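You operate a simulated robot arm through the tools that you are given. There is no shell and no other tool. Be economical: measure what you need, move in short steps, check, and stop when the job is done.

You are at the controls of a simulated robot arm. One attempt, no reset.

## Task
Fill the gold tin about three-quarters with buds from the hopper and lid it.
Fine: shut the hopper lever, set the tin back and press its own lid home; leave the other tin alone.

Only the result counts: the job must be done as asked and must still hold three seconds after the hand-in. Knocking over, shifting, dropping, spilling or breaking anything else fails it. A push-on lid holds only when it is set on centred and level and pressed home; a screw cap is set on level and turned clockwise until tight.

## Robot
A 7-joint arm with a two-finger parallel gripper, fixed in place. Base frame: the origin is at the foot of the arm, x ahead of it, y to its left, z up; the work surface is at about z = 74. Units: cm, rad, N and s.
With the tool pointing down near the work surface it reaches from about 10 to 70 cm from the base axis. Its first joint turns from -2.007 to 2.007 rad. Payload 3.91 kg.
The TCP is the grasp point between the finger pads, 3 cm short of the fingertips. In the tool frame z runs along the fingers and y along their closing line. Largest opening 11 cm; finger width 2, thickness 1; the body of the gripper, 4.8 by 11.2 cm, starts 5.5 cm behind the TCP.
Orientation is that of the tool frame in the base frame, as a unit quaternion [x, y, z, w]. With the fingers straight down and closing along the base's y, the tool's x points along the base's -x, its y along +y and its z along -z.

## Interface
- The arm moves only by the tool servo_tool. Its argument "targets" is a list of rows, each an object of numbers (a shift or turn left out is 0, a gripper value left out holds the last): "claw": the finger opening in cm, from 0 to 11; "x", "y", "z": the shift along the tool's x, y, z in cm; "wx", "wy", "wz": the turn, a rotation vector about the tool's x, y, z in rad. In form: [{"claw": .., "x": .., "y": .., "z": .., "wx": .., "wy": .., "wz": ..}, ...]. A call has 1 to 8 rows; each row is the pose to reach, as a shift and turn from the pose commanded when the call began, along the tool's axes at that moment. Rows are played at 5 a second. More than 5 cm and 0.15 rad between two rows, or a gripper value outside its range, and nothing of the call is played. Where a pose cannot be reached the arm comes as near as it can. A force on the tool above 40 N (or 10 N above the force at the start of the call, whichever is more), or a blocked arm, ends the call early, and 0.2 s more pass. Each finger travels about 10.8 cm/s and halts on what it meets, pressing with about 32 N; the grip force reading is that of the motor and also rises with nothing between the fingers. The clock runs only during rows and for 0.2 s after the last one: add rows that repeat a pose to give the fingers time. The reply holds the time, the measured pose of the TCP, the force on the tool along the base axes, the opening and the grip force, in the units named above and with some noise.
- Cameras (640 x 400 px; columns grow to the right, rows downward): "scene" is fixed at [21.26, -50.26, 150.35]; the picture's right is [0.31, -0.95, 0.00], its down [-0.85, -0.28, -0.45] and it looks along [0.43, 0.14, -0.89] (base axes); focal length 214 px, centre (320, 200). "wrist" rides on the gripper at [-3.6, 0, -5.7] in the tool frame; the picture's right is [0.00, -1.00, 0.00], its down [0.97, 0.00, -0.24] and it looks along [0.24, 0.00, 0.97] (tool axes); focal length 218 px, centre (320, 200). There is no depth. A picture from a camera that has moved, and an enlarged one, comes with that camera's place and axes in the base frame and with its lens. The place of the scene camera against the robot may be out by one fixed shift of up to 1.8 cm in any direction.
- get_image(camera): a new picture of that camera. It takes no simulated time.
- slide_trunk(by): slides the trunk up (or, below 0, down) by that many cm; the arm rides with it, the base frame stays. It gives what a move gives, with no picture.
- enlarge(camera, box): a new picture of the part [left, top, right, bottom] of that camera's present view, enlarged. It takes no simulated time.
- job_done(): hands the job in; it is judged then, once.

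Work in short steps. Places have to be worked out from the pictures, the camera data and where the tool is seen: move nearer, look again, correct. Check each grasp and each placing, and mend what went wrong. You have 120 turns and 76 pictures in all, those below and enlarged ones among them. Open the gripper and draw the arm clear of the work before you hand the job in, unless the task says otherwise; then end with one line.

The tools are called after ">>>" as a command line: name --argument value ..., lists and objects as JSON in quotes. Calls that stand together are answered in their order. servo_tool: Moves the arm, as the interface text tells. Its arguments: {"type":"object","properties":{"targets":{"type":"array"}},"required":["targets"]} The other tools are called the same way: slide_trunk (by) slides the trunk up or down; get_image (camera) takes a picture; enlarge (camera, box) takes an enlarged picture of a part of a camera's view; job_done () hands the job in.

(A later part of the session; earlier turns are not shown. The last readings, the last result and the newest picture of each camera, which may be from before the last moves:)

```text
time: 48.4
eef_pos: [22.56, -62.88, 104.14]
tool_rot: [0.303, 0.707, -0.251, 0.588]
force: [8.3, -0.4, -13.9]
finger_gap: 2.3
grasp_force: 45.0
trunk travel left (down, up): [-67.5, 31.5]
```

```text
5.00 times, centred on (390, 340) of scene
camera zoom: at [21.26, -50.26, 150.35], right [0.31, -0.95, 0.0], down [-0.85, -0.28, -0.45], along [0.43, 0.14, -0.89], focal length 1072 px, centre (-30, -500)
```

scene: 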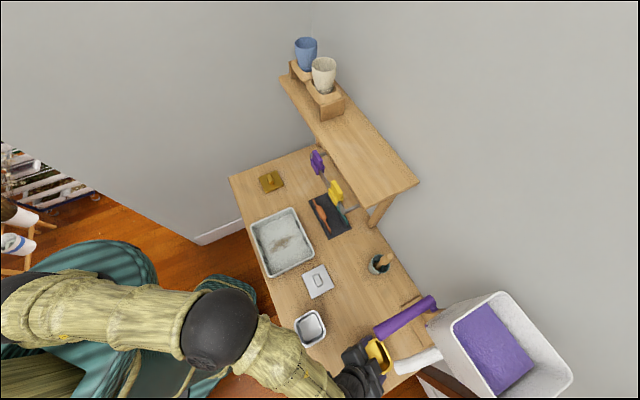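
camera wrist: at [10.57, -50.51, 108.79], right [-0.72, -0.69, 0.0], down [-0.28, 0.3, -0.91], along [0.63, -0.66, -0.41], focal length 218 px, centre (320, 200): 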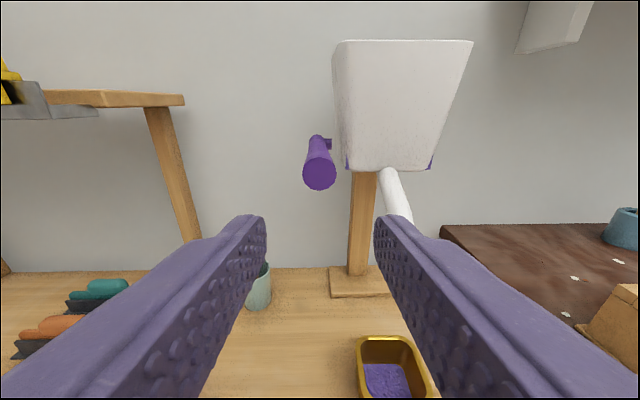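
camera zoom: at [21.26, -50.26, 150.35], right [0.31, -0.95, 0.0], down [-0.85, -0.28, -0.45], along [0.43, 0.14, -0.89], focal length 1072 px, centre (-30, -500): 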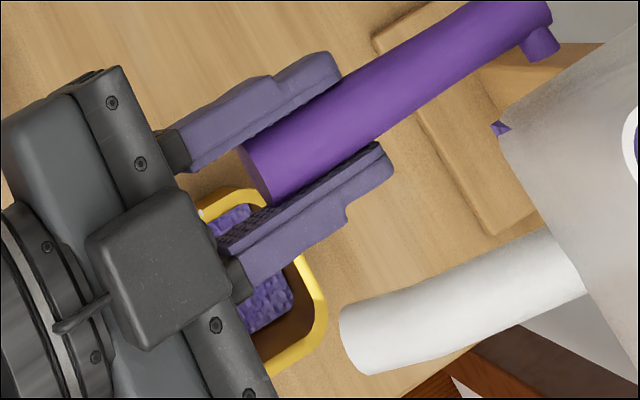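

Still well below target, at about 40%, and the lever seats against its stop. I'll do another pour, slightly longer, then measure properly.

>>> servo_tool --targets '[{"x": 0.95, "z": 0.21, "wy": -0.1}, {"x": 1.9, "z": 0.52, "wy": -0.2}, {"x": 1.9, "z": 0.52, "wy": -0.2}, {"x": 1.9, "z": 0.52, "wy": -0.2}, {"x": 1.9, "z": 0.52, "wy": -0.2}, {"x": 1.9, "z": 0.52, "wy": -0.2}, {"x": 1.9, "z": 0.52, "wy": -0.2}, {"x": 1.9, "z": 0.52, "wy": -0.2}]'

>>> servo_tool --targets '[{"x": -1.0, "z": -0.12, "wy": 0.1}, {"x": -1.95, "z": -0.18, "wy": 0.2}]'

>>> servo_tool --targets '[{"claw": 3.4}, {"claw": 4.4}, {"z": -2.5, "x": 0.4}, {"z": -5.5, "x": 0.9}, {"z": -8.5, "x": 1.4}, {"z": -12, "x": 2}]'

>>> enlarge --camera "scene" --box '[340, 300, 440, 380]'

```text
time: 50.2
eef_pos: [22.61, -62.98, 102.18]
tool_rot: [0.275, 0.645, -0.28, 0.656]
force: [7.9, -6.1, -5.2]
finger_gap: 2.28
grasp_force: 44.6
trunk travel left (down, up): [-67.5, 31.5]
```

```text
time: 50.8
eef_pos: [22.53, -62.7, 104.2]
tool_rot: [0.302, 0.706, -0.251, 0.59]
force: [12.1, -10.5, -5.2]
finger_gap: 2.29
grasp_force: 44.8
trunk travel left (down, up): [-67.5, 31.5]
```

```text
time: 52.2
eef_pos: [14.05, -53.72, 104.39]
tool_rot: [0.302, 0.706, -0.252, 0.589]
force: [0.7, 0.1, 0.1]
finger_gap: 4.42
grasp_force: 0.0
trunk travel left (down, up): [-67.5, 31.5]
```

```text
5.00 times, centred on (390, 340) of scene
camera zoom: at [21.26, -50.26, 150.35], right [0.31, -0.95, 0.0], down [-0.85, -0.28, -0.45], along [0.43, 0.14, -0.89], focal length 1072 px, centre (-30, -500)
```

zoom: 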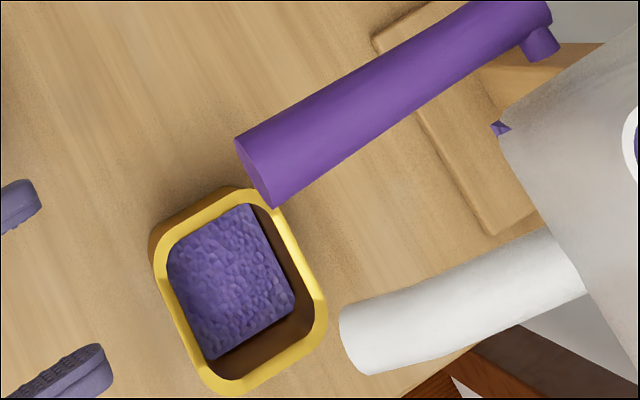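

>>> servo_tool --targets '[{"y": -4}, {"y": -8.7}, {"y": -8.7, "x": 4.2, "z": 0.8, "wy": 0.13}, {"y": -8.7, "x": 8.4, "z": 1.6, "wy": 0.26}, {"y": -8.7, "x": 12, "z": 2.5, "wy": 0.39}, {"y": -8.7, "x": 14.6, "z": 3.4, "wy": 0.52}, {"y": -8.7, "x": 14.6, "z": 3.4, "wy": 0.65}, {"y": -8.7, "x": 14.6, "z": 3.4, "wy": 0.7}]'

>>> enlarge --camera "wrist" --box '[240, 110, 400, 250]'

```text
time: 54.0
eef_pos: [8.19, -60.35, 89.25]
tool_rot: [0.369, 0.866, -0.132, 0.31]
force: [-0.1, -0.3, 0.0]
finger_gap: 4.41
grasp_force: 0.0
trunk travel left (down, up): [-67.5, 31.5]
```

```text
2.86 times, centred on (320, 180) of wrist
camera zoom: at [7.7, -59.9, 95.98], right [-0.72, -0.69, 0.0], down [-0.62, 0.65, -0.43], along [0.3, -0.31, -0.9], focal length 624 px, centre (320, 257)
```

zoom: 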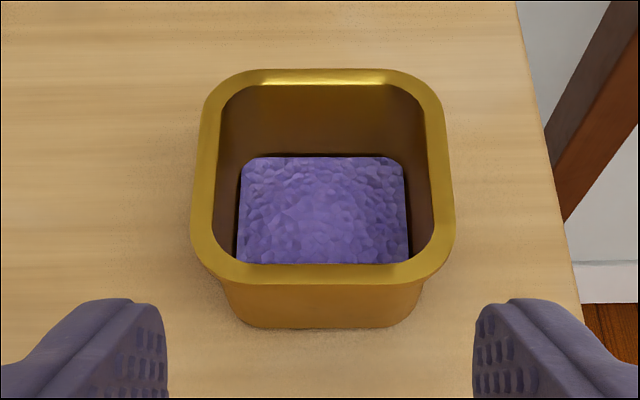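

I get the far surface edge at y=156, and three-quarters should put it at about y≈114. The flow at this opening is slow, roughly 3 px per second, so I'll pour about 7 s next. Back to the lever.

>>> servo_tool --targets '[{"z": -3, "x": -2.2, "wy": -0.1}, {"z": -6, "x": -4.4, "wy": -0.22}, {"z": -9, "x": -6.6, "wy": -0.34}, {"z": -11.98, "x": -8.9, "wy": -0.46}, {"z": -11.98, "x": -8.9, "y": 3, "wy": -0.58}, {"z": -11.98, "x": -8.9, "y": 6, "wy": -0.7}, {"z": -11.98, "x": -8.9, "y": 8.7, "wy": -0.7}]'

>>> servo_tool --targets '[{"z": 4, "x": -0.66, "claw": 4.4}, {"z": 8, "x": -1.33, "claw": 4.4}, {"z": 12.2, "x": -2, "claw": 4.4}, {"z": 12.2, "x": -2, "claw": 2.4}, {"z": 12.2, "x": -2, "claw": 2}, {"z": 12.2, "x": -2, "claw": 2}]'

>>> get_image --camera "wrist"

```text
time: 55.6
eef_pos: [13.98, -53.79, 104.47]
tool_rot: [0.303, 0.706, -0.253, 0.588]
force: [-0.4, -0.1, -0.7]
finger_gap: 4.41
grasp_force: 0.1
trunk travel left (down, up): [-67.5, 31.5]
```

```text
time: 57.0
eef_pos: [22.67, -62.89, 104.21]
tool_rot: [0.302, 0.706, -0.253, 0.589]
force: [-7.4, -4.8, 0.4]
finger_gap: 2.3
grasp_force: 44.7
trunk travel left (down, up): [-67.5, 31.5]
```

```text
33 pictures are left
camera wrist: at [19.14, -59.35, 108.66], right [-0.72, -0.69, 0.0], down [-0.28, 0.3, -0.91], along [0.63, -0.66, -0.41], focal length 218 px, centre (320, 200)
```

wrist: 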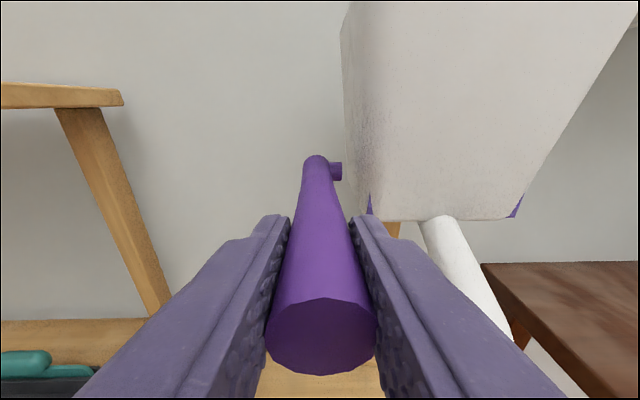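

>>> servo_tool --targets '[{"x": 1.0, "z": 0.21, "wy": -0.1}, {"x": 2.0, "z": 0.52, "wy": -0.2}, {"x": 2.0, "z": 0.52, "wy": -0.2}, {"x": 2.0, "z": 0.52, "wy": -0.2}, {"x": 2.0, "z": 0.52, "wy": -0.2}, {"x": 2.0, "z": 0.52, "wy": -0.2}, {"x": 2.0, "z": 0.52, "wy": -0.2}, {"x": 2.0, "z": 0.52, "wy": -0.2}]'

>>> servo_tool --targets '[{"x": 0}, {"x": 0}, {"x": 0}, {"x": 0}, {"x": 0}, {"x": 0}, {"x": 0}, {"x": 0}]'

>>> enlarge --camera "scene" --box '[340, 300, 440, 380]'

```text
time: 58.8
eef_pos: [22.66, -62.94, 101.99]
tool_rot: [0.275, 0.644, -0.28, 0.657]
force: [6.1, -13.9, 7.6]
finger_gap: 2.31
grasp_force: 45.1
trunk travel left (down, up): [-67.5, 31.5]
```

```text
time: 60.6
eef_pos: [22.65, -62.93, 102.09]
tool_rot: [0.276, 0.644, -0.281, 0.657]
force: [3.9, -17.5, 9.4]
finger_gap: 2.25
grasp_force: 45.0
trunk travel left (down, up): [-67.5, 31.5]
```

```text
5.00 times, centred on (390, 340) of scene
camera zoom: at [21.26, -50.26, 150.35], right [0.31, -0.95, 0.0], down [-0.85, -0.28, -0.45], along [0.43, 0.14, -0.89], focal length 1072 px, centre (-30, -500)
```

zoom: 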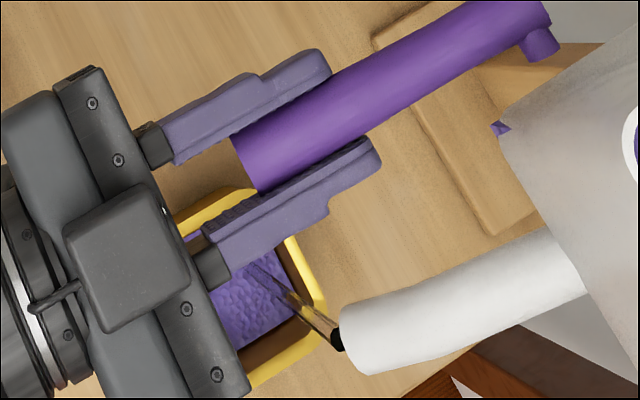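

The stream lands near the tin's centre, and the level keeps rising. I'll hold another 3.6 s.

>>> servo_tool --targets '[{"x": 0}, {"x": 0}, {"x": 0}, {"x": 0}, {"x": 0}, {"x": 0}, {"x": 0}, {"x": 0}]'

>>> servo_tool --targets '[{"x": 0}, {"x": 0}, {"x": 0}, {"x": 0}, {"x": 0}, {"x": 0}, {"x": 0}, {"x": 0}]'

>>> enlarge --camera "scene" --box '[340, 300, 440, 380]'

```text
time: 62.4
eef_pos: [22.66, -62.95, 101.93]
tool_rot: [0.276, 0.643, -0.281, 0.656]
force: [5.1, -17.0, 11.4]
finger_gap: 2.31
grasp_force: 45.2
trunk travel left (down, up): [-67.5, 31.5]
```

```text
time: 64.2
eef_pos: [22.77, -62.94, 101.99]
tool_rot: [0.276, 0.645, -0.28, 0.656]
force: [3.8, -15.3, 7.5]
finger_gap: 2.28
grasp_force: 45.3
trunk travel left (down, up): [-67.5, 31.5]
```

```text
5.00 times, centred on (390, 340) of scene
camera zoom: at [21.26, -50.26, 150.35], right [0.31, -0.95, 0.0], down [-0.85, -0.28, -0.45], along [0.43, 0.14, -0.89], focal length 1072 px, centre (-30, -500)
```

zoom: 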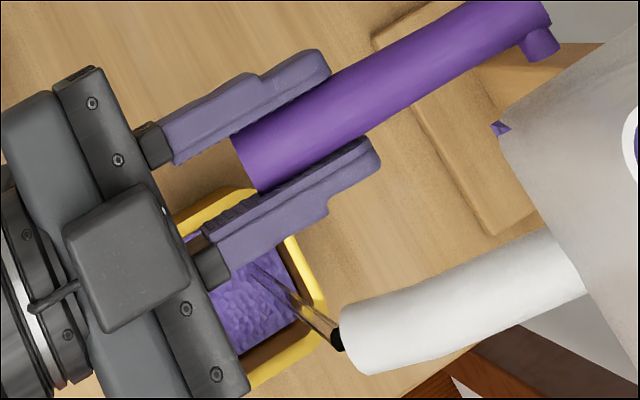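

Rising steadily. I'll shut the lever and measure.

>>> servo_tool --targets '[{"x": -1.1, "z": -0.12, "wy": 0.1}, {"x": -2.1, "z": -0.18, "wy": 0.2}, {"x": -2.15, "z": -0.18, "wy": 0.2}]'

>>> servo_tool --targets '[{"claw": 3.4}, {"claw": 4.4}, {"z": -2.5, "x": 0.4}, {"z": -5.5, "x": 0.9}, {"z": -8.5, "x": 1.4}, {"z": -12.2, "x": 2}]'

>>> servo_tool --targets '[{"y": -4}, {"y": -8.7}, {"y": -8.7, "x": 4.2, "z": 0.8, "wy": 0.13}, {"y": -8.7, "x": 8.4, "z": 1.6, "wy": 0.26}, {"y": -8.7, "x": 12, "z": 2.5, "wy": 0.39}, {"y": -8.7, "x": 14.6, "z": 3.4, "wy": 0.52}, {"y": -8.7, "x": 14.6, "z": 3.4, "wy": 0.65}, {"y": -8.7, "x": 14.6, "z": 3.4, "wy": 0.7}]'

>>> enlarge --camera "wrist" --box '[240, 110, 400, 250]'

```text
time: 65.0
eef_pos: [22.52, -62.86, 104.0]
tool_rot: [0.303, 0.706, -0.252, 0.588]
force: [5.5, -8.5, 3.2]
finger_gap: 2.3
grasp_force: 44.3
trunk travel left (down, up): [-67.5, 31.5]
```

```text
time: 66.4
eef_pos: [13.91, -53.82, 104.38]
tool_rot: [0.302, 0.706, -0.251, 0.589]
force: [-0.9, -0.1, -0.3]
finger_gap: 4.41
grasp_force: 0.1
trunk travel left (down, up): [-67.5, 31.5]
```

```text
time: 68.2
eef_pos: [8.16, -60.33, 89.37]
tool_rot: [0.37, 0.866, -0.132, 0.31]
force: [0.3, 0.5, 0.4]
finger_gap: 4.42
grasp_force: 0.0
trunk travel left (down, up): [-67.5, 31.5]
```

```text
2.86 times, centred on (320, 180) of wrist
camera zoom: at [7.54, -59.78, 96.02], right [-0.72, -0.69, 0.0], down [-0.62, 0.65, -0.43], along [0.3, -0.31, -0.9], focal length 624 px, centre (320, 257)
```

zoom: 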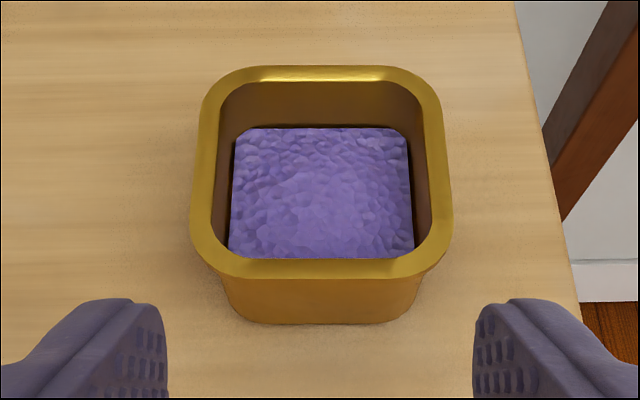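

The level is now about 57%, and the flow adds about 4% per second. A final pour of about 4.2 s should bring it to three-quarters.

>>> servo_tool --targets '[{"z": -3, "x": -2.2, "wy": -0.1}, {"z": -6, "x": -4.4, "wy": -0.22}, {"z": -9, "x": -6.6, "wy": -0.34}, {"z": -11.98, "x": -8.9, "wy": -0.46}, {"z": -11.98, "x": -8.9, "y": 3, "wy": -0.58}, {"z": -11.98, "x": -8.9, "y": 6, "wy": -0.7}, {"z": -11.98, "x": -8.9, "y": 8.7, "wy": -0.7}]'

>>> servo_tool --targets '[{"z": 4, "x": -0.6, "claw": 4.4}, {"z": 8, "x": -1.2, "claw": 4.4}, {"z": 12.3, "x": -1.8, "claw": 4.4}, {"z": 12.3, "x": -1.8, "claw": 2.4}, {"z": 12.3, "x": -1.8, "claw": 2}, {"z": 12.3, "x": -1.8, "claw": 2}]'

```text
time: 69.8
eef_pos: [13.77, -53.69, 104.25]
tool_rot: [0.301, 0.706, -0.252, 0.589]
force: [-0.2, 0.1, 0.4]
finger_gap: 4.39
grasp_force: 0.0
trunk travel left (down, up): [-67.5, 31.5]
```

```text
time: 71.2
eef_pos: [22.48, -62.81, 104.0]
tool_rot: [0.301, 0.706, -0.252, 0.59]
force: [2.9, -0.3, -0.1]
finger_gap: 2.29
grasp_force: 45.2
trunk travel left (down, up): [-67.5, 31.5]
```

>>> servo_tool --targets '[{"x": 1.0, "z": 0.21, "wy": -0.1}, {"x": 1.95, "z": 0.52, "wy": -0.2}, {"x": 1.95, "z": 0.52, "wy": -0.2}, {"x": 1.95, "z": 0.52, "wy": -0.2}, {"x": 1.95, "z": 0.52, "wy": -0.2}, {"x": 1.95, "z": 0.52, "wy": -0.2}, {"x": 1.95, "z": 0.52, "wy": -0.2}, {"x": 1.95, "z": 0.52, "wy": -0.2}]'

>>> servo_tool --targets '[{"x": 0}, {"x": 0}, {"x": 0}, {"x": 0}, {"x": 0}, {"x": 0}, {"x": 0}, {"x": 0}]'

>>> servo_tool --targets '[{"x": 0}, {"x": -1.05, "z": -0.12, "wy": 0.1}, {"x": -2.05, "z": -0.18, "wy": 0.2}, {"x": -2.15, "z": -0.18, "wy": 0.2}]'

>>> servo_tool --targets '[{"claw": 3.4}, {"claw": 4.4}, {"z": -2.5, "x": 0.4}, {"z": -5.5, "x": 0.9}, {"z": -8.5, "x": 1.4}, {"z": -12.3, "x": 2}]'

>>> get_image --camera "wrist"

>>> enlarge --camera "scene" --box '[340, 300, 440, 380]'

```text
time: 73.0
eef_pos: [22.68, -62.9, 101.78]
tool_rot: [0.274, 0.644, -0.28, 0.657]
force: [14.2, -11.2, 4.4]
finger_gap: 2.28
grasp_force: 45.2
trunk travel left (down, up): [-67.5, 31.5]
```

```text
time: 74.8
eef_pos: [22.7, -62.97, 101.86]
tool_rot: [0.274, 0.645, -0.28, 0.656]
force: [16.3, -13.8, 7.6]
finger_gap: 2.31
grasp_force: 44.7
trunk travel left (down, up): [-67.5, 31.5]
```

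```text
time: 75.8
eef_pos: [22.58, -62.8, 103.93]
tool_rot: [0.303, 0.707, -0.252, 0.588]
force: [11.4, -10.3, 5.8]
finger_gap: 2.27
grasp_force: 45.3
trunk travel left (down, up): [-67.5, 31.5]
```

```text
time: 77.2
eef_pos: [13.86, -53.67, 104.43]
tool_rot: [0.301, 0.706, -0.251, 0.589]
force: [0.3, 0.5, 0.2]
finger_gap: 4.4
grasp_force: 0.0
trunk travel left (down, up): [-67.5, 31.5]
```

```text
29 pictures are left
camera wrist: at [10.33, -50.17, 108.9], right [-0.72, -0.69, 0.0], down [-0.28, 0.3, -0.91], along [0.63, -0.66, -0.41], focal length 218 px, centre (320, 200)
```

wrist: 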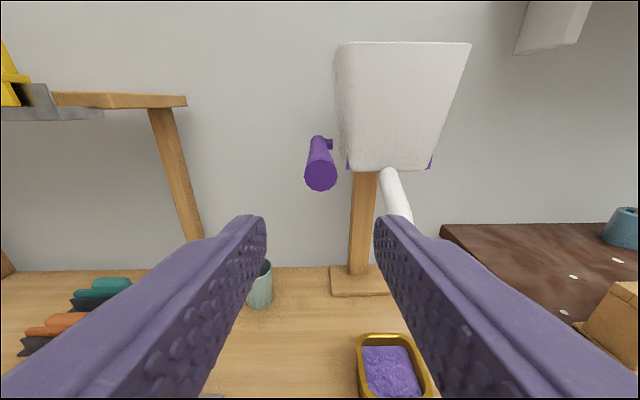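

```text
5.00 times, centred on (390, 340) of scene
camera zoom: at [21.26, -50.26, 150.35], right [0.31, -0.95, 0.0], down [-0.85, -0.28, -0.45], along [0.43, 0.14, -0.89], focal length 1072 px, centre (-30, -500)
```

zoom: 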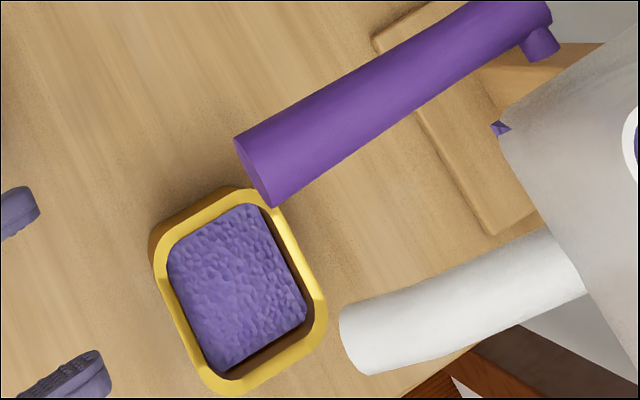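

The lever is back at its original position with no flow. I'll go to the viewing pose to measure, opening the claw for the tin.

>>> servo_tool --targets '[{"y": -4}, {"y": -8.7}, {"y": -8.7, "x": 4.2, "z": 0.8, "wy": 0.13}, {"y": -8.7, "x": 8.4, "z": 1.6, "wy": 0.26}, {"y": -8.7, "x": 12, "z": 2.5, "wy": 0.39, "claw": 9.5}, {"y": -8.7, "x": 14.6, "z": 3.4, "wy": 0.52}, {"y": -8.7, "x": 14.6, "z": 3.4, "wy": 0.65}, {"y": -8.7, "x": 14.6, "z": 3.4, "wy": 0.7}]'

>>> enlarge --camera "wrist" --box '[240, 110, 400, 250]'

```text
time: 79.0
eef_pos: [8.13, -60.16, 89.27]
tool_rot: [0.371, 0.865, -0.133, 0.31]
force: [0.3, 0.6, 0.1]
finger_gap: 9.51
grasp_force: 0.1
trunk travel left (down, up): [-67.5, 31.5]
```

```text
2.86 times, centred on (320, 180) of wrist
camera zoom: at [7.54, -59.71, 95.88], right [-0.72, -0.69, 0.0], down [-0.62, 0.65, -0.43], along [0.3, -0.31, -0.9], focal length 624 px, centre (320, 257)
```

zoom: 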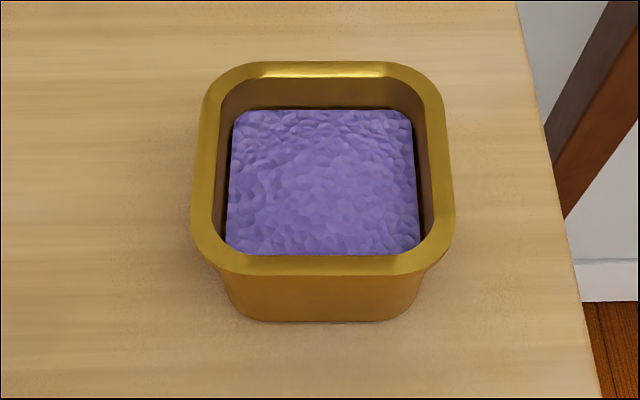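

The fill is at about 73%. Now I'll go straddle the tin at the earlier grip pose and close.

>>> servo_tool --targets '[{"x": -0.83, "z": 2}, {"x": -0.83, "z": 6}, {"x": -0.83, "z": 10}, {"x": -0.83, "z": 13.5}, {"x": -0.83, "z": 15.3}, {"x": -0.83, "z": 15.3}]'

>>> get_image --camera "wrist"

```text
time: 80.4
eef_pos: [15.36, -67.69, 77.8]
tool_rot: [0.371, 0.865, -0.133, 0.311]
force: [0.3, 0.9, -1.0]
finger_gap: 9.48
grasp_force: 0.0
trunk travel left (down, up): [-67.5, 31.5]
```

```text
26 pictures are left
camera wrist: at [14.68, -67.21, 84.5], right [-0.72, -0.69, 0.0], down [-0.62, 0.65, -0.43], along [0.3, -0.31, -0.9], focal length 218 px, centre (320, 200)
```

wrist: 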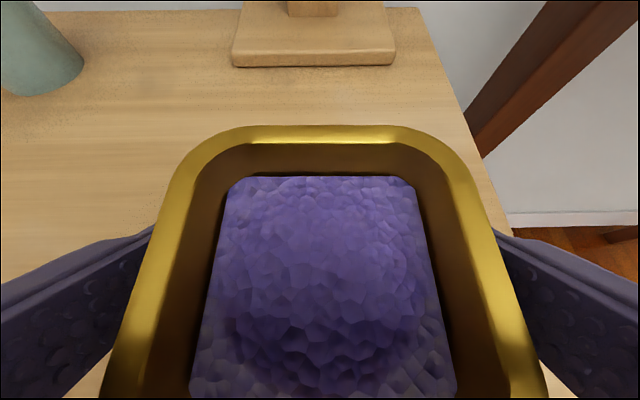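

>>> servo_tool --targets '[{"claw": 8}, {"claw": 6}, {"claw": 6}, {"claw": 6}, {"z": -0.4, "x": -0.33}, {"z": -0.77, "x": -0.64}, {"z": -0.77, "x": -0.64}]'

>>> servo_tool --targets '[{"z": -1, "x": 1.2}, {"z": -2.9, "x": 3.45}, {"z": -4.8, "x": 5.75}, {"z": -6.7, "x": 8.05}, {"z": -8.0, "x": 9.7}, {"z": -8.69, "x": 10.33}, {"z": -8.69, "x": 10.33}]'

>>> get_image --camera "wrist"

```text
time: 82.0
eef_pos: [15.22, -67.81, 78.91]
tool_rot: [0.371, 0.865, -0.133, 0.31]
force: [0.1, -0.6, -0.4]
finger_gap: 7.13
grasp_force: 32.1
trunk travel left (down, up): [-67.5, 31.5]
```

```text
time: 83.6
eef_pos: [5.81, -58.05, 78.94]
tool_rot: [0.37, 0.865, -0.133, 0.311]
force: [-0.2, 0.3, -0.5]
finger_gap: 7.17
grasp_force: 32.4
trunk travel left (down, up): [-67.5, 31.5]
```

```text
25 pictures are left
camera wrist: at [5.28, -57.49, 85.65], right [-0.72, -0.69, 0.0], down [-0.62, 0.65, -0.43], along [0.3, -0.31, -0.9], focal length 218 px, centre (320, 200)
```

wrist: 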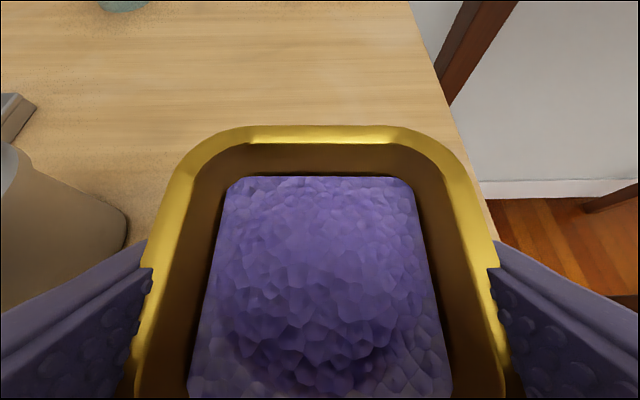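

Good. I'll lower, release, straighten the tool, and regrip vertically.

>>> servo_tool --targets '[{"z": 0.4, "x": 0.33}, {"z": 0.75, "x": 0.61}, {"z": 0.84, "x": 0.69}, {"z": 0.84, "x": 0.69, "claw": 7.6}, {"z": 0.84, "x": 0.69, "claw": 9.5}, {"z": 0.84, "x": 0.69, "claw": 9.5}]'

>>> servo_tool --targets '[{"wy": 0.14}, {"wy": 0.28}, {"wy": 0.42}, {"wy": 0.56}, {"wy": 0.69}, {"wy": 0.69}]'

```text
time: 85.0
eef_pos: [5.86, -58.01, 77.81]
tool_rot: [0.37, 0.865, -0.134, 0.311]
force: [0.2, -0.2, 0.1]
finger_gap: 9.52
grasp_force: 0.1
trunk travel left (down, up): [-67.5, 31.5]
```

```text
time: 86.4
eef_pos: [5.92, -58.06, 78.06]
tool_rot: [0.393, 0.919, 0.0, -0.001]
force: [0.6, -0.2, 0.4]
finger_gap: 9.5
grasp_force: 0.2
trunk travel left (down, up): [-67.5, 31.5]
```

>>> servo_tool --targets '[{"claw": 8}, {"claw": 6}, {"claw": 6}, {"claw": 6}, {"z": -1}, {"z": -4}, {"z": -8}, {"z": -12}]'

>>> get_image --camera "wrist"

```text
time: 88.2
eef_pos: [5.75, -58.18, 90.02]
tool_rot: [0.393, 0.92, 0.0, 0.0]
force: [-1.2, 0.1, -0.5]
finger_gap: 7.14
grasp_force: 32.5
trunk travel left (down, up): [-67.5, 31.5]
```

```text
24 pictures are left
camera wrist: at [8.17, -60.72, 95.67], right [-0.72, -0.69, 0.0], down [-0.67, 0.7, 0.24], along [-0.17, 0.17, -0.97], focal length 218 px, centre (320, 200)
```

wrist: 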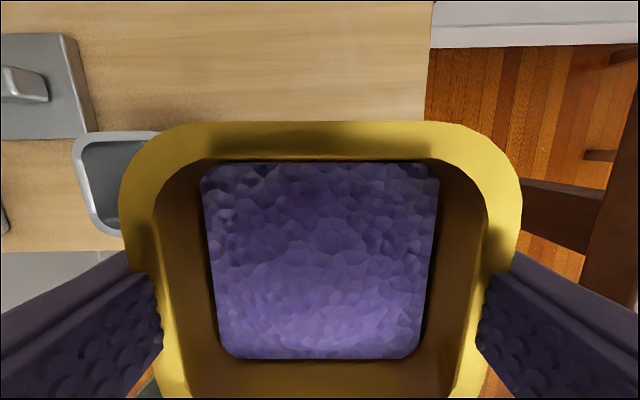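

Full and level. I'll rotate back and carry it to the original spot (46.7,-18.25).

>>> servo_tool --targets '[{"wz": -0.14}, {"wz": -0.28}, {"wz": -0.42}, {"wz": -0.56}, {"wz": -0.7}, {"wz": -0.84}, {"wz": -0.98}, {"wz": -1.12}]'

>>> servo_tool --targets '[{"wz": -0.14}, {"wz": -0.28}, {"wz": -0.42}, {"wz": -0.462}]'

>>> servo_tool --targets '[{"x": -2}, {"x": -6}, {"x": -10.5}, {"x": -15}, {"x": -19.5}, {"x": -24}, {"x": -28.5}, {"x": -32}]'

```text
time: 90.0
eef_pos: [5.82, -58.07, 89.87]
tool_rot: [-0.157, 0.988, 0.001, 0.001]
force: [0.8, -0.6, -0.5]
finger_gap: 7.12
grasp_force: 32.1
trunk travel left (down, up): [-67.5, 31.5]
```

```text
time: 91.0
eef_pos: [5.88, -58.08, 89.95]
tool_rot: [-0.378, 0.926, 0.0, 0.0]
force: [0.6, 0.4, -0.6]
finger_gap: 7.15
grasp_force: 31.9
trunk travel left (down, up): [-67.5, 31.5]
```

```text
time: 92.8
eef_pos: [28.95, -35.4, 90.02]
tool_rot: [-0.377, 0.926, 0.001, 0.0]
force: [-0.8, -0.7, -0.4]
finger_gap: 7.12
grasp_force: 32.9
trunk travel left (down, up): [-67.5, 31.5]
```

>>> servo_tool --targets '[{"x": -3}, {"x": -7.5}, {"x": -12, "y": -0.1}, {"x": -16.5, "y": -0.15}, {"x": -21, "y": -0.15}, {"x": -24.7, "y": -0.15}, {"x": -24.7, "y": -0.15}]'

>>> get_image --camera "wrist"

```text
time: 94.4
eef_pos: [46.47, -18.43, 89.9]
tool_rot: [-0.377, 0.926, 0.0, 0.0]
force: [-0.1, 0.2, -0.5]
finger_gap: 7.16
grasp_force: 32.1
trunk travel left (down, up): [-67.5, 31.5]
```

```text
23 pictures are left
camera wrist: at [49.06, -15.97, 95.59], right [0.7, -0.72, 0.0], down [-0.69, -0.68, 0.24], along [-0.17, -0.17, -0.97], focal length 218 px, centre (320, 200)
```

wrist: 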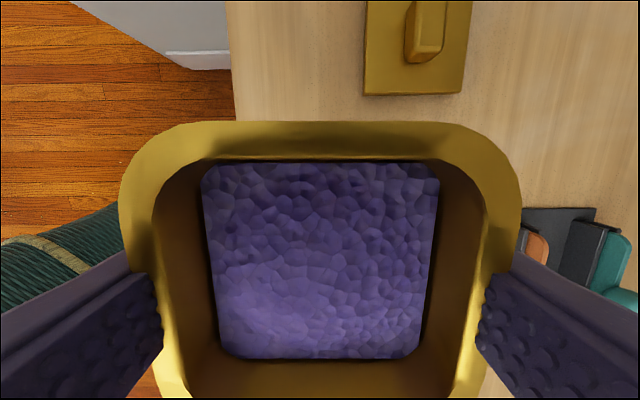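

I'll set it down at its original place.

>>> servo_tool --targets '[{"z": 4, "x": -0.1}, {"z": 8, "x": -0.1}, {"z": 10.5, "x": -0.1}, {"z": 11.6, "x": -0.1}, {"z": 11.95, "x": -0.1}, {"z": 11.95, "x": -0.1}]'

>>> servo_tool --targets '[{"claw": 7.6}, {"claw": 10}, {"claw": 10.9}, {"z": -3, "claw": 10.9}, {"z": -7}, {"z": -11}]'

>>> get_image --camera "wrist"

```text
time: 95.8
eef_pos: [46.68, -18.38, 78.07]
tool_rot: [-0.377, 0.926, -0.001, 0.001]
force: [0.7, 1.7, 4.2]
finger_gap: 7.14
grasp_force: 31.4
trunk travel left (down, up): [-67.5, 31.5]
```

```text
time: 97.2
eef_pos: [46.61, -18.42, 89.12]
tool_rot: [-0.377, 0.926, 0.001, 0.0]
force: [0.9, 0.0, 0.3]
finger_gap: 10.91
grasp_force: 0.0
trunk travel left (down, up): [-67.5, 31.5]
```

```text
22 pictures are left
camera wrist: at [49.28, -15.96, 94.78], right [0.7, -0.72, 0.0], down [-0.69, -0.68, 0.24], along [-0.17, -0.17, -0.97], focal length 218 px, centre (320, 200)
```

wrist: 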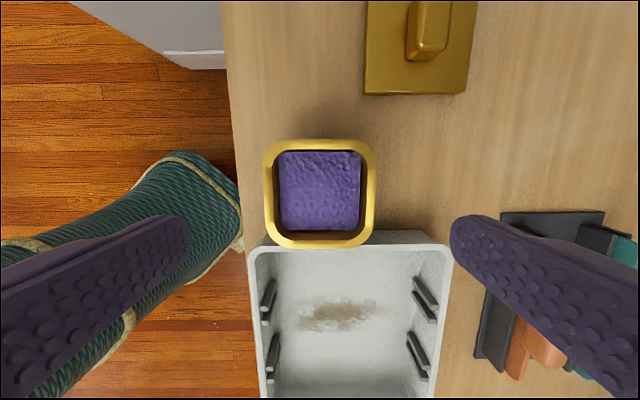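

The tin is back, centred near (46.8,-18.2). Next I'll move above the lid, which is near (61,-15.5).

>>> servo_tool --targets '[{"x": -4, "y": -2.5, "claw": 5}, {"x": -8, "y": -5}, {"x": -12.4, "y": -7.3}, {"x": -12.4, "y": -7.8}]'

>>> get_image --camera "wrist"

```text
time: 98.2
eef_pos: [60.97, -15.33, 89.14]
tool_rot: [-0.377, 0.926, -0.001, 0.001]
force: [0.8, -0.9, -0.1]
finger_gap: 5.02
grasp_force: 0.0
trunk travel left (down, up): [-67.5, 31.5]
```

```text
21 pictures are left
camera wrist: at [63.58, -12.96, 94.74], right [0.7, -0.72, 0.0], down [-0.69, -0.68, 0.24], along [-0.17, -0.17, -0.97], focal length 218 px, centre (320, 200)
```

wrist: 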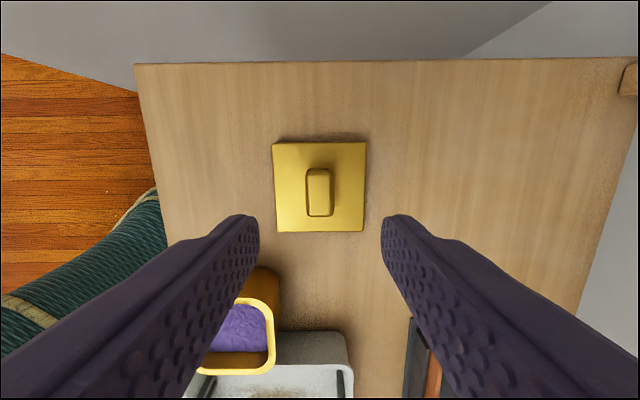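

The lid is square to the tool, with its knob right under the TCP. I'll descend part way and check.

>>> servo_tool --targets '[{"z": 3, "x": -0.1}, {"z": 6, "x": -0.1}, {"z": 8, "x": -0.1}, {"z": 8, "x": -0.1}]'

>>> get_image --camera "wrist"

```text
time: 99.2
eef_pos: [61.02, -15.3, 81.06]
tool_rot: [-0.377, 0.926, 0.0, 0.0]
force: [0.9, 0.6, 0.2]
finger_gap: 4.98
grasp_force: 0.0
trunk travel left (down, up): [-67.5, 31.5]
```

```text
20 pictures are left
camera wrist: at [63.51, -12.86, 86.72], right [0.7, -0.72, 0.0], down [-0.69, -0.68, 0.24], along [-0.17, -0.17, -0.97], focal length 218 px, centre (320, 200)
```

wrist: 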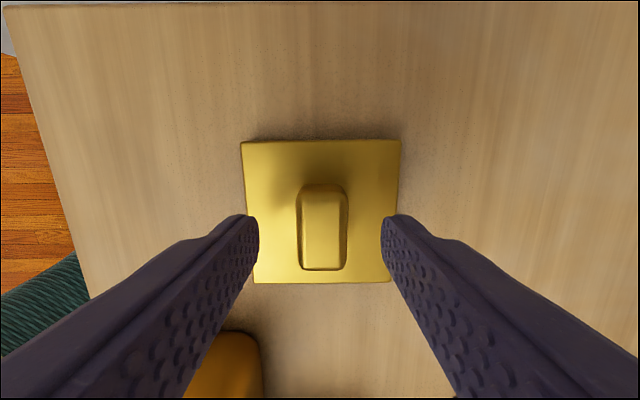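

The plate top is near z≈75.2. I'll descend to TCP ≈78.8 (tips about 0.6 above the plate) and close on the knob.

>>> servo_tool --targets '[{"z": 1.2}, {"z": 2.2}, {"z": 2.2, "claw": 3}, {"z": 2.2, "claw": 1.2}, {"z": 2.2, "claw": 1.2}, {"z": 2.2, "claw": 1.2}]'

>>> get_image --camera "wrist"

```text
time: 100.6
eef_pos: [60.99, -15.39, 78.86]
tool_rot: [-0.377, 0.926, 0.0, 0.0]
force: [-0.3, -0.6, -0.2]
finger_gap: 2.27
grasp_force: 31.5
trunk travel left (down, up): [-67.5, 31.5]
```

```text
19 pictures are left
camera wrist: at [63.57, -12.88, 84.45], right [0.7, -0.72, 0.0], down [-0.69, -0.68, 0.24], along [-0.17, -0.17, -0.97], focal length 218 px, centre (320, 200)
```

wrist: 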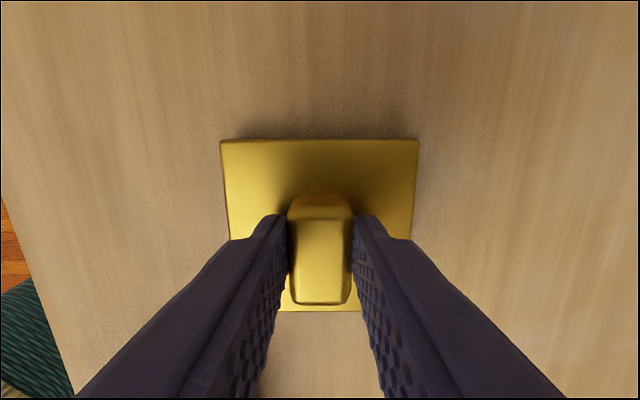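

The knob is gripped. The lid's centre is about 0.2 cm from the TCP along tool +x and centred across. I'll lift and carry it over the tin with the computed offsets.

>>> servo_tool --targets '[{"z": -1}, {"z": -4}, {"z": -8}, {"z": -11}, {"z": -11, "x": 4, "y": 2.5}, {"z": -11, "x": 8, "y": 5}, {"z": -11, "x": 12.26, "y": 7.5}, {"z": -11, "x": 12.26, "y": 7.8}]'

>>> get_image --camera "wrist"

>>> enlarge --camera "scene" --box '[220, 160, 320, 240]'

```text
time: 102.4
eef_pos: [46.83, -18.24, 89.74]
tool_rot: [-0.379, 0.926, -0.001, 0.0]
force: [0.4, 0.3, -0.1]
finger_gap: 2.28
grasp_force: 32.5
trunk travel left (down, up): [-67.5, 31.5]
```

```text
18 pictures are left
camera wrist: at [49.4, -15.83, 95.45], right [0.7, -0.71, 0.0], down [-0.69, -0.68, 0.24], along [-0.17, -0.17, -0.97], focal length 218 px, centre (320, 200)
```

wrist: 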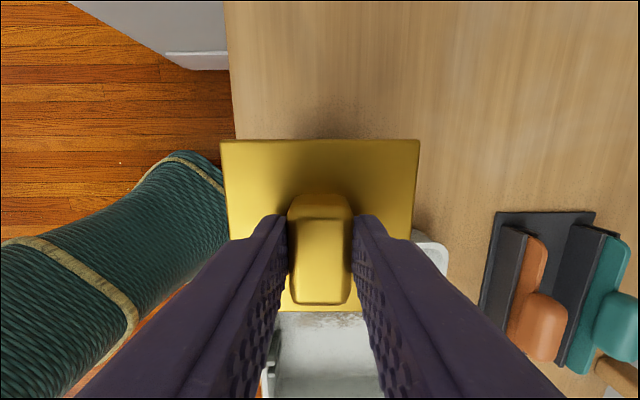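

```text
5.00 times, centred on (270, 200) of scene
camera zoom: at [21.26, -50.26, 150.35], right [0.31, -0.95, 0.0], down [-0.85, -0.28, -0.45], along [0.43, 0.14, -0.89], focal length 1072 px, centre (570, 200)
```

zoom: 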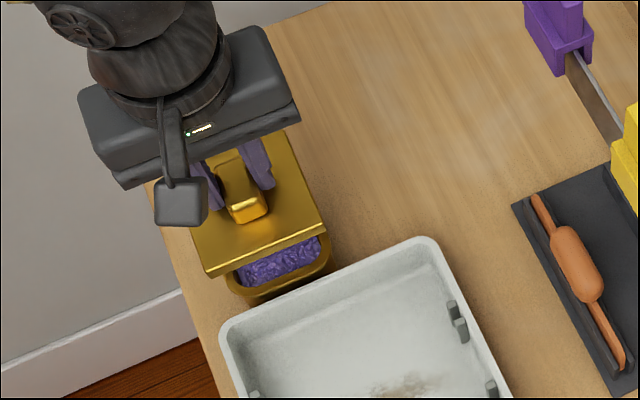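

The lid is held level above the tin. I'll lower to just above the rim and check alignment.

>>> servo_tool --targets '[{"z": 1.5}, {"z": 3}, {"z": 4.2}, {"z": 4.2}]'

>>> enlarge --camera "scene" --box '[240, 185, 290, 225]'

>>> get_image --camera "wrist"

```text
time: 103.4
eef_pos: [46.79, -18.37, 85.59]
tool_rot: [-0.376, 0.926, -0.001, 0.0]
force: [0.3, 0.9, -1.5]
finger_gap: 2.28
grasp_force: 31.8
trunk travel left (down, up): [-67.5, 31.5]
```

```text
10.00 times, centred on (265, 205) of scene
camera zoom: at [21.26, -50.26, 150.35], right [0.31, -0.95, 0.0], down [-0.85, -0.28, -0.45], along [0.43, 0.14, -0.89], focal length 2145 px, centre (870, 150)
```

zoom: 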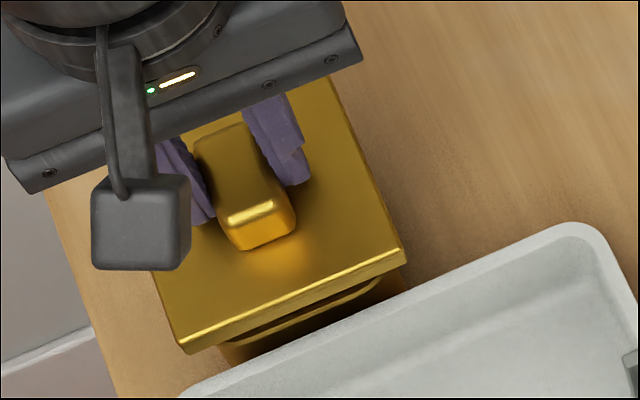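

```text
15 pictures are left
camera wrist: at [49.36, -15.89, 91.29], right [0.7, -0.72, 0.0], down [-0.69, -0.68, 0.24], along [-0.17, -0.17, -0.97], focal length 218 px, centre (320, 200)
```

wrist: 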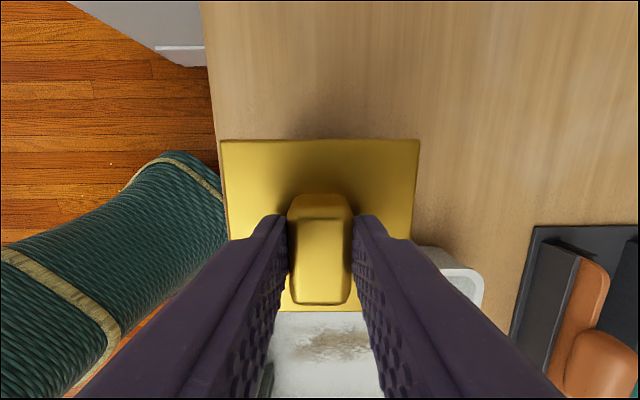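

Alignment looks right. I'll lower gently until contact.

>>> servo_tool --targets '[{"z": 0.4}, {"z": 0.8}, {"z": 1.1}, {"z": 1.3}, {"z": 1.3}]'

```text
time: 104.6
eef_pos: [46.75, -18.3, 84.34]
tool_rot: [-0.377, 0.926, 0.0, 0.0]
force: [0.3, -0.8, -0.3]
finger_gap: 2.29
grasp_force: 31.9
trunk travel left (down, up): [-67.5, 31.5]
```

>>> servo_tool --targets '[{"z": 0.2}, {"z": 0.4}, {"z": 0.6}, {"z": 0.6}]'

```text
time: 105.6
eef_pos: [46.88, -18.32, 83.66]
tool_rot: [-0.376, 0.927, 0.0, 0.001]
force: [0.3, 0.7, 0.6]
finger_gap: 2.27
grasp_force: 32.0
trunk travel left (down, up): [-67.5, 31.5]
```

>>> servo_tool --targets '[{"z": 0.2}, {"z": 0.4}, {"z": 0.4}]'

>>> enlarge --camera "scene" --box '[240, 185, 290, 225]'

```text
time: 106.4
eef_pos: [46.9, -18.33, 83.48]
tool_rot: [-0.377, 0.926, -0.002, 0.002]
force: [2.8, 2.9, 27.9]
finger_gap: 2.24
grasp_force: 31.7
trunk travel left (down, up): [-67.5, 31.5]
```

```text
10.00 times, centred on (265, 205) of scene
camera zoom: at [21.26, -50.26, 150.35], right [0.31, -0.95, 0.0], down [-0.85, -0.28, -0.45], along [0.43, 0.14, -0.89], focal length 2145 px, centre (870, 150)
```

zoom: 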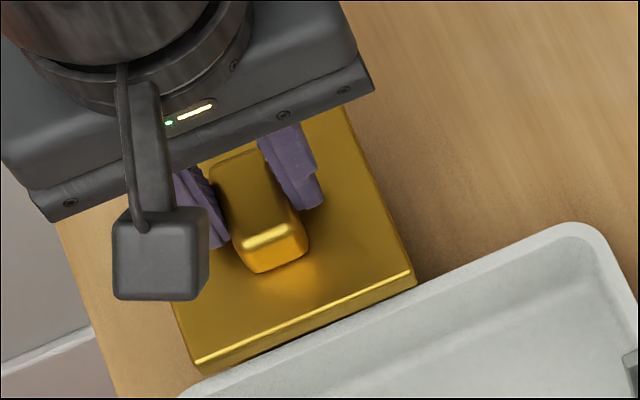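

Contact is at z≈83.5 with 28 N. I'll press further to drive it home.

>>> servo_tool --targets '[{"z": 0.1}, {"z": 0.2}, {"z": 0.3}, {"z": 0.4}, {"z": 0.4}]'

```text
time: 107.6
eef_pos: [46.67, -18.28, 83.13]
tool_rot: [-0.377, 0.926, -0.001, 0.001]
force: [4.8, -5.1, 33.7]
finger_gap: 2.25
grasp_force: 32.0
trunk travel left (down, up): [-67.5, 31.5]
```

>>> get_image --camera "wrist"

>>> enlarge --camera "scene" --box '[240, 185, 290, 225]'

```text
13 pictures are left
camera wrist: at [49.28, -15.85, 88.72], right [0.7, -0.72, 0.0], down [-0.7, -0.68, 0.24], along [-0.17, -0.17, -0.97], focal length 218 px, centre (320, 200)
```

wrist: 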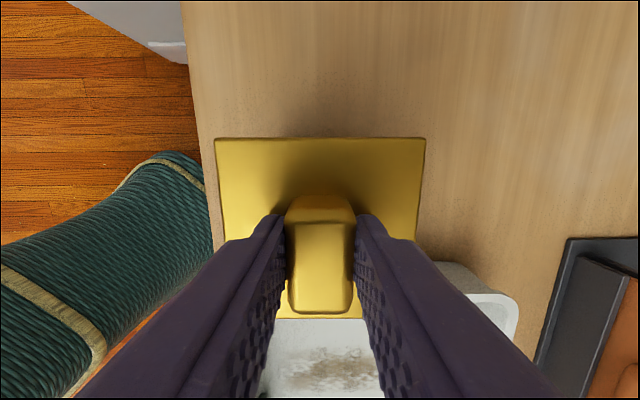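

```text
10.00 times, centred on (265, 205) of scene
camera zoom: at [21.26, -50.26, 150.35], right [0.31, -0.95, 0.0], down [-0.85, -0.28, -0.45], along [0.43, 0.14, -0.89], focal length 2145 px, centre (870, 150)
```

zoom: 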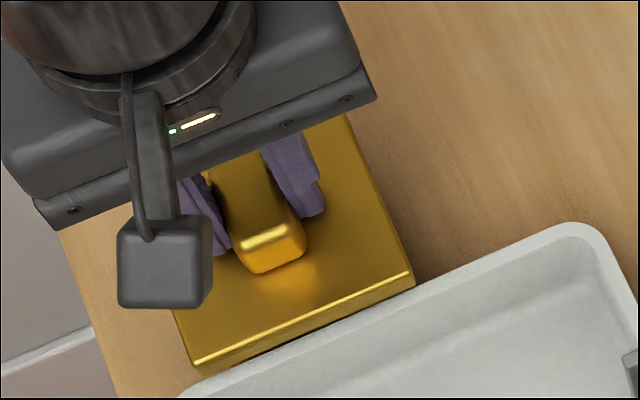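

The fingers slid a little on the knob while the lid stayed put, so I'm not sure it's home. I'll let the fingertips reach the plate and press harder symmetrically.

>>> servo_tool --targets '[{"z": 0.15}, {"z": 0.3}, {"z": 0.45}, {"z": 0.6}, {"z": 0.6}]'

>>> servo_tool --targets '[{"z": 0.15}, {"z": 0.3}, {"z": 0.45}, {"z": 0.45}]'

```text
time: 108.0
eef_pos: [46.73, -18.5, 83.08]
tool_rot: [-0.377, 0.926, -0.002, 0.002]
force: [-5.5, 2.2, 22.2]
finger_gap: 2.29
grasp_force: 31.8
trunk travel left (down, up): [-67.5, 31.5]
stopped in row 2: the force on the tool passed its limit (the readings are from after the stop); the commanded pose is now the measured one
```

```text
time: 108.5
eef_pos: [46.73, -18.34, 83.07]
tool_rot: [-0.377, 0.926, -0.004, 0.004]
force: [-6.4, 4.2, 23.2]
finger_gap: 2.27
grasp_force: 32.1
trunk travel left (down, up): [-67.5, 31.5]
stopped in row 2: the force on the tool passed its limit (the readings are from after the stop); the commanded pose is now the measured one
```

Pressing above 40 N gave no further movement, so it's likely home. I'll release, back off sideways and look at the lid from the side.

>>> servo_tool --targets '[{"claw": 4}, {"claw": 5.5}, {"claw": 5.5, "z": -3}, {"claw": 8, "z": -7}, {"claw": 11, "z": -11}, {"claw": 11, "z": -11, "y": 4}, {"claw": 11, "z": -11, "y": 8}, {"claw": 11, "z": -11, "y": 12}]'

>>> servo_tool --targets '[{"z": 1, "wx": 0.14}, {"z": 2, "wx": 0.28}, {"z": 4, "wx": 0.42}, {"z": 6, "wx": 0.56}, {"z": 8, "wx": 0.7}, {"z": 10, "wx": 0.84}, {"z": 10, "y": 2, "wx": 0.98}, {"z": 10, "y": 3, "wx": 1.05}]'

>>> get_image --camera "wrist"

```text
time: 110.3
eef_pos: [38.63, -9.59, 93.69]
tool_rot: [-0.377, 0.926, -0.003, 0.003]
force: [0.2, -0.6, -0.1]
finger_gap: 11.0
grasp_force: 0.0
trunk travel left (down, up): [-67.5, 31.5]
```

```text
time: 112.1
eef_pos: [39.55, -6.6, 81.13]
tool_rot: [-0.325, 0.8, -0.467, 0.193]
force: [0.0, 0.2, -0.8]
finger_gap: 11.0
grasp_force: 0.0
out of reach, approached as far as the arm can: row 3, 4, 5, 6, 7, 8
trunk travel left (down, up): [-67.5, 31.5]
```

```text
11 pictures are left
camera wrist: at [38.53, -0.61, 83.81], right [0.34, -0.35, 0.87], down [-0.84, -0.53, 0.11], along [0.42, -0.77, -0.48], focal length 218 px, centre (320, 200)
```

wrist: 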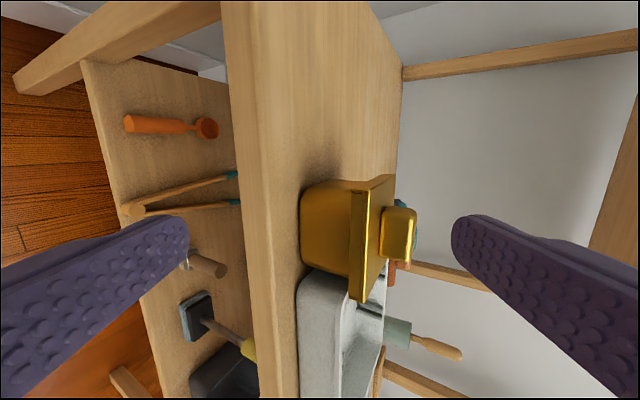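

>>> enlarge --camera "wrist" --box '[290, 160, 430, 310]'

```text
2.67 times, centred on (360, 235) of wrist
camera zoom: at [38.53, -0.61, 83.81], right [0.34, -0.35, 0.87], down [-0.84, -0.53, 0.11], along [0.42, -0.77, -0.48], focal length 582 px, centre (213, 107)
```

zoom: 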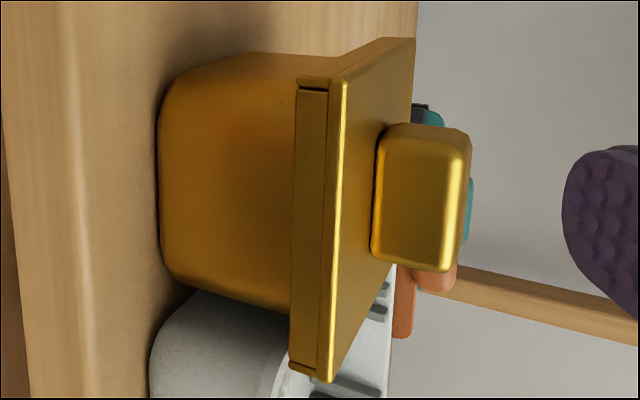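

From the side the lid sits flat and its skirt wraps the rim evenly. To make sure it's pressed home I'll go back above it and press on the plate once more with a firmer, controlled force.

>>> servo_tool --targets '[{"y": -3.5, "z": -2}, {"y": -7, "z": -4}, {"y": -10.4, "z": -5.9}]'

>>> servo_tool --targets '[{"wx": -0.14}, {"wx": -0.28}, {"wx": -0.42}, {"wx": -0.56}, {"wx": -0.7}, {"wx": -0.84}, {"wx": -0.98}, {"wx": -1.05, "claw": 4}]'

```text
time: 112.9
eef_pos: [44.52, -4.79, 91.94]
tool_rot: [-0.324, 0.8, -0.467, 0.19]
force: [0.8, -0.3, 0.5]
finger_gap: 10.99
grasp_force: 0.0
out of reach, approached as far as the arm can: row 1, 2, 3
trunk travel left (down, up): [-67.5, 31.5]
```

```text
time: 114.7
eef_pos: [44.92, -4.83, 91.85]
tool_rot: [-0.378, 0.926, -0.002, 0.002]
force: [0.1, 0.1, -0.5]
finger_gap: 3.99
grasp_force: 0.3
trunk travel left (down, up): [-67.5, 31.5]
```

>>> servo_tool --targets '[{"x": 2.7, "y": -3.6}, {"x": 5.4, "y": -7.3}, {"x": 8.12, "y": -10.94}, {"x": 8.12, "y": -10.94}]'

>>> get_image --camera "wrist"

```text
time: 115.7
eef_pos: [46.54, -18.7, 91.49]
tool_rot: [-0.378, 0.926, -0.002, 0.002]
force: [-0.1, -0.3, 0.4]
finger_gap: 4.02
grasp_force: 0.1
trunk travel left (down, up): [-67.5, 31.5]
```

```text
9 pictures are left
camera wrist: at [49.12, -16.18, 97.26], right [0.7, -0.71, 0.01], down [-0.7, -0.68, 0.24], along [-0.17, -0.17, -0.97], focal length 218 px, centre (320, 200)
```

wrist: 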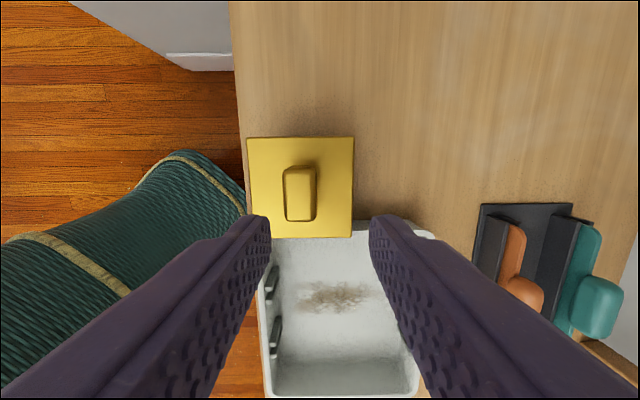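

The lid seems offset in this view, so the tin may have shifted. I'll compare with the same scene crop as before.

>>> enlarge --camera "scene" --box '[240, 185, 290, 225]'

```text
10.00 times, centred on (265, 205) of scene
camera zoom: at [21.26, -50.26, 150.35], right [0.31, -0.95, 0.0], down [-0.85, -0.28, -0.45], along [0.43, 0.14, -0.89], focal length 2145 px, centre (870, 150)
```

zoom: 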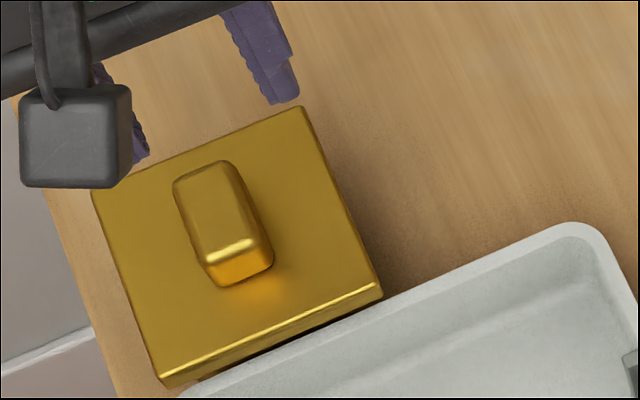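

The lidded tin slid about 1.3 cm towards the front edge around my release. I'll straddle it with the fingers, nudge it back to its spot, and then verify it stays.

>>> servo_tool --targets '[{"y": 1.4, "claw": 11}, {"y": 1.4, "claw": 11}, {"y": 1.4, "claw": 11}, {"y": 1.4, "z": 3}, {"y": 1.4, "z": 6}]'

>>> get_image --camera "wrist"

```text
time: 116.9
eef_pos: [45.59, -17.55, 85.77]
tool_rot: [-0.377, 0.926, -0.003, 0.002]
force: [0.4, -0.2, -0.4]
finger_gap: 11.01
grasp_force: 0.0
trunk travel left (down, up): [-67.5, 31.5]
```

```text
7 pictures are left
camera wrist: at [48.12, -15.12, 91.41], right [0.7, -0.72, 0.01], down [-0.7, -0.68, 0.24], along [-0.17, -0.17, -0.97], focal length 218 px, centre (320, 200)
```

wrist: 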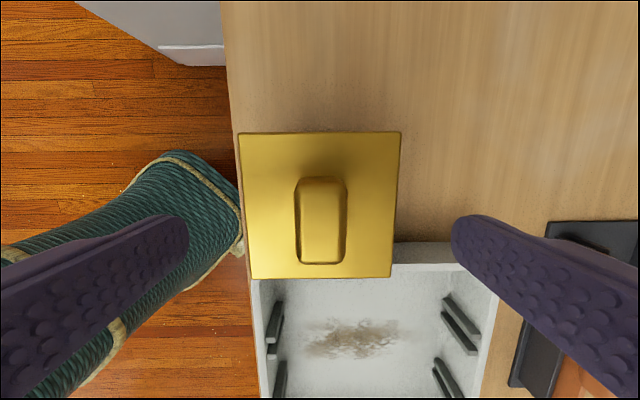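

Centred now. I'll descend, close lightly, slide it 1.35 cm back, and open slightly.

>>> servo_tool --targets '[{"z": 3.5}, {"z": 6.6}, {"z": 6.6, "claw": 9}, {"z": 6.6, "claw": 7.8}, {"z": 6.6, "claw": 7.8}]'

```text
time: 118.1
eef_pos: [45.74, -17.6, 79.12]
tool_rot: [-0.377, 0.926, -0.003, 0.002]
force: [0.3, -0.4, 0.3]
finger_gap: 8.24
grasp_force: 32.3
trunk travel left (down, up): [-67.5, 31.5]
```

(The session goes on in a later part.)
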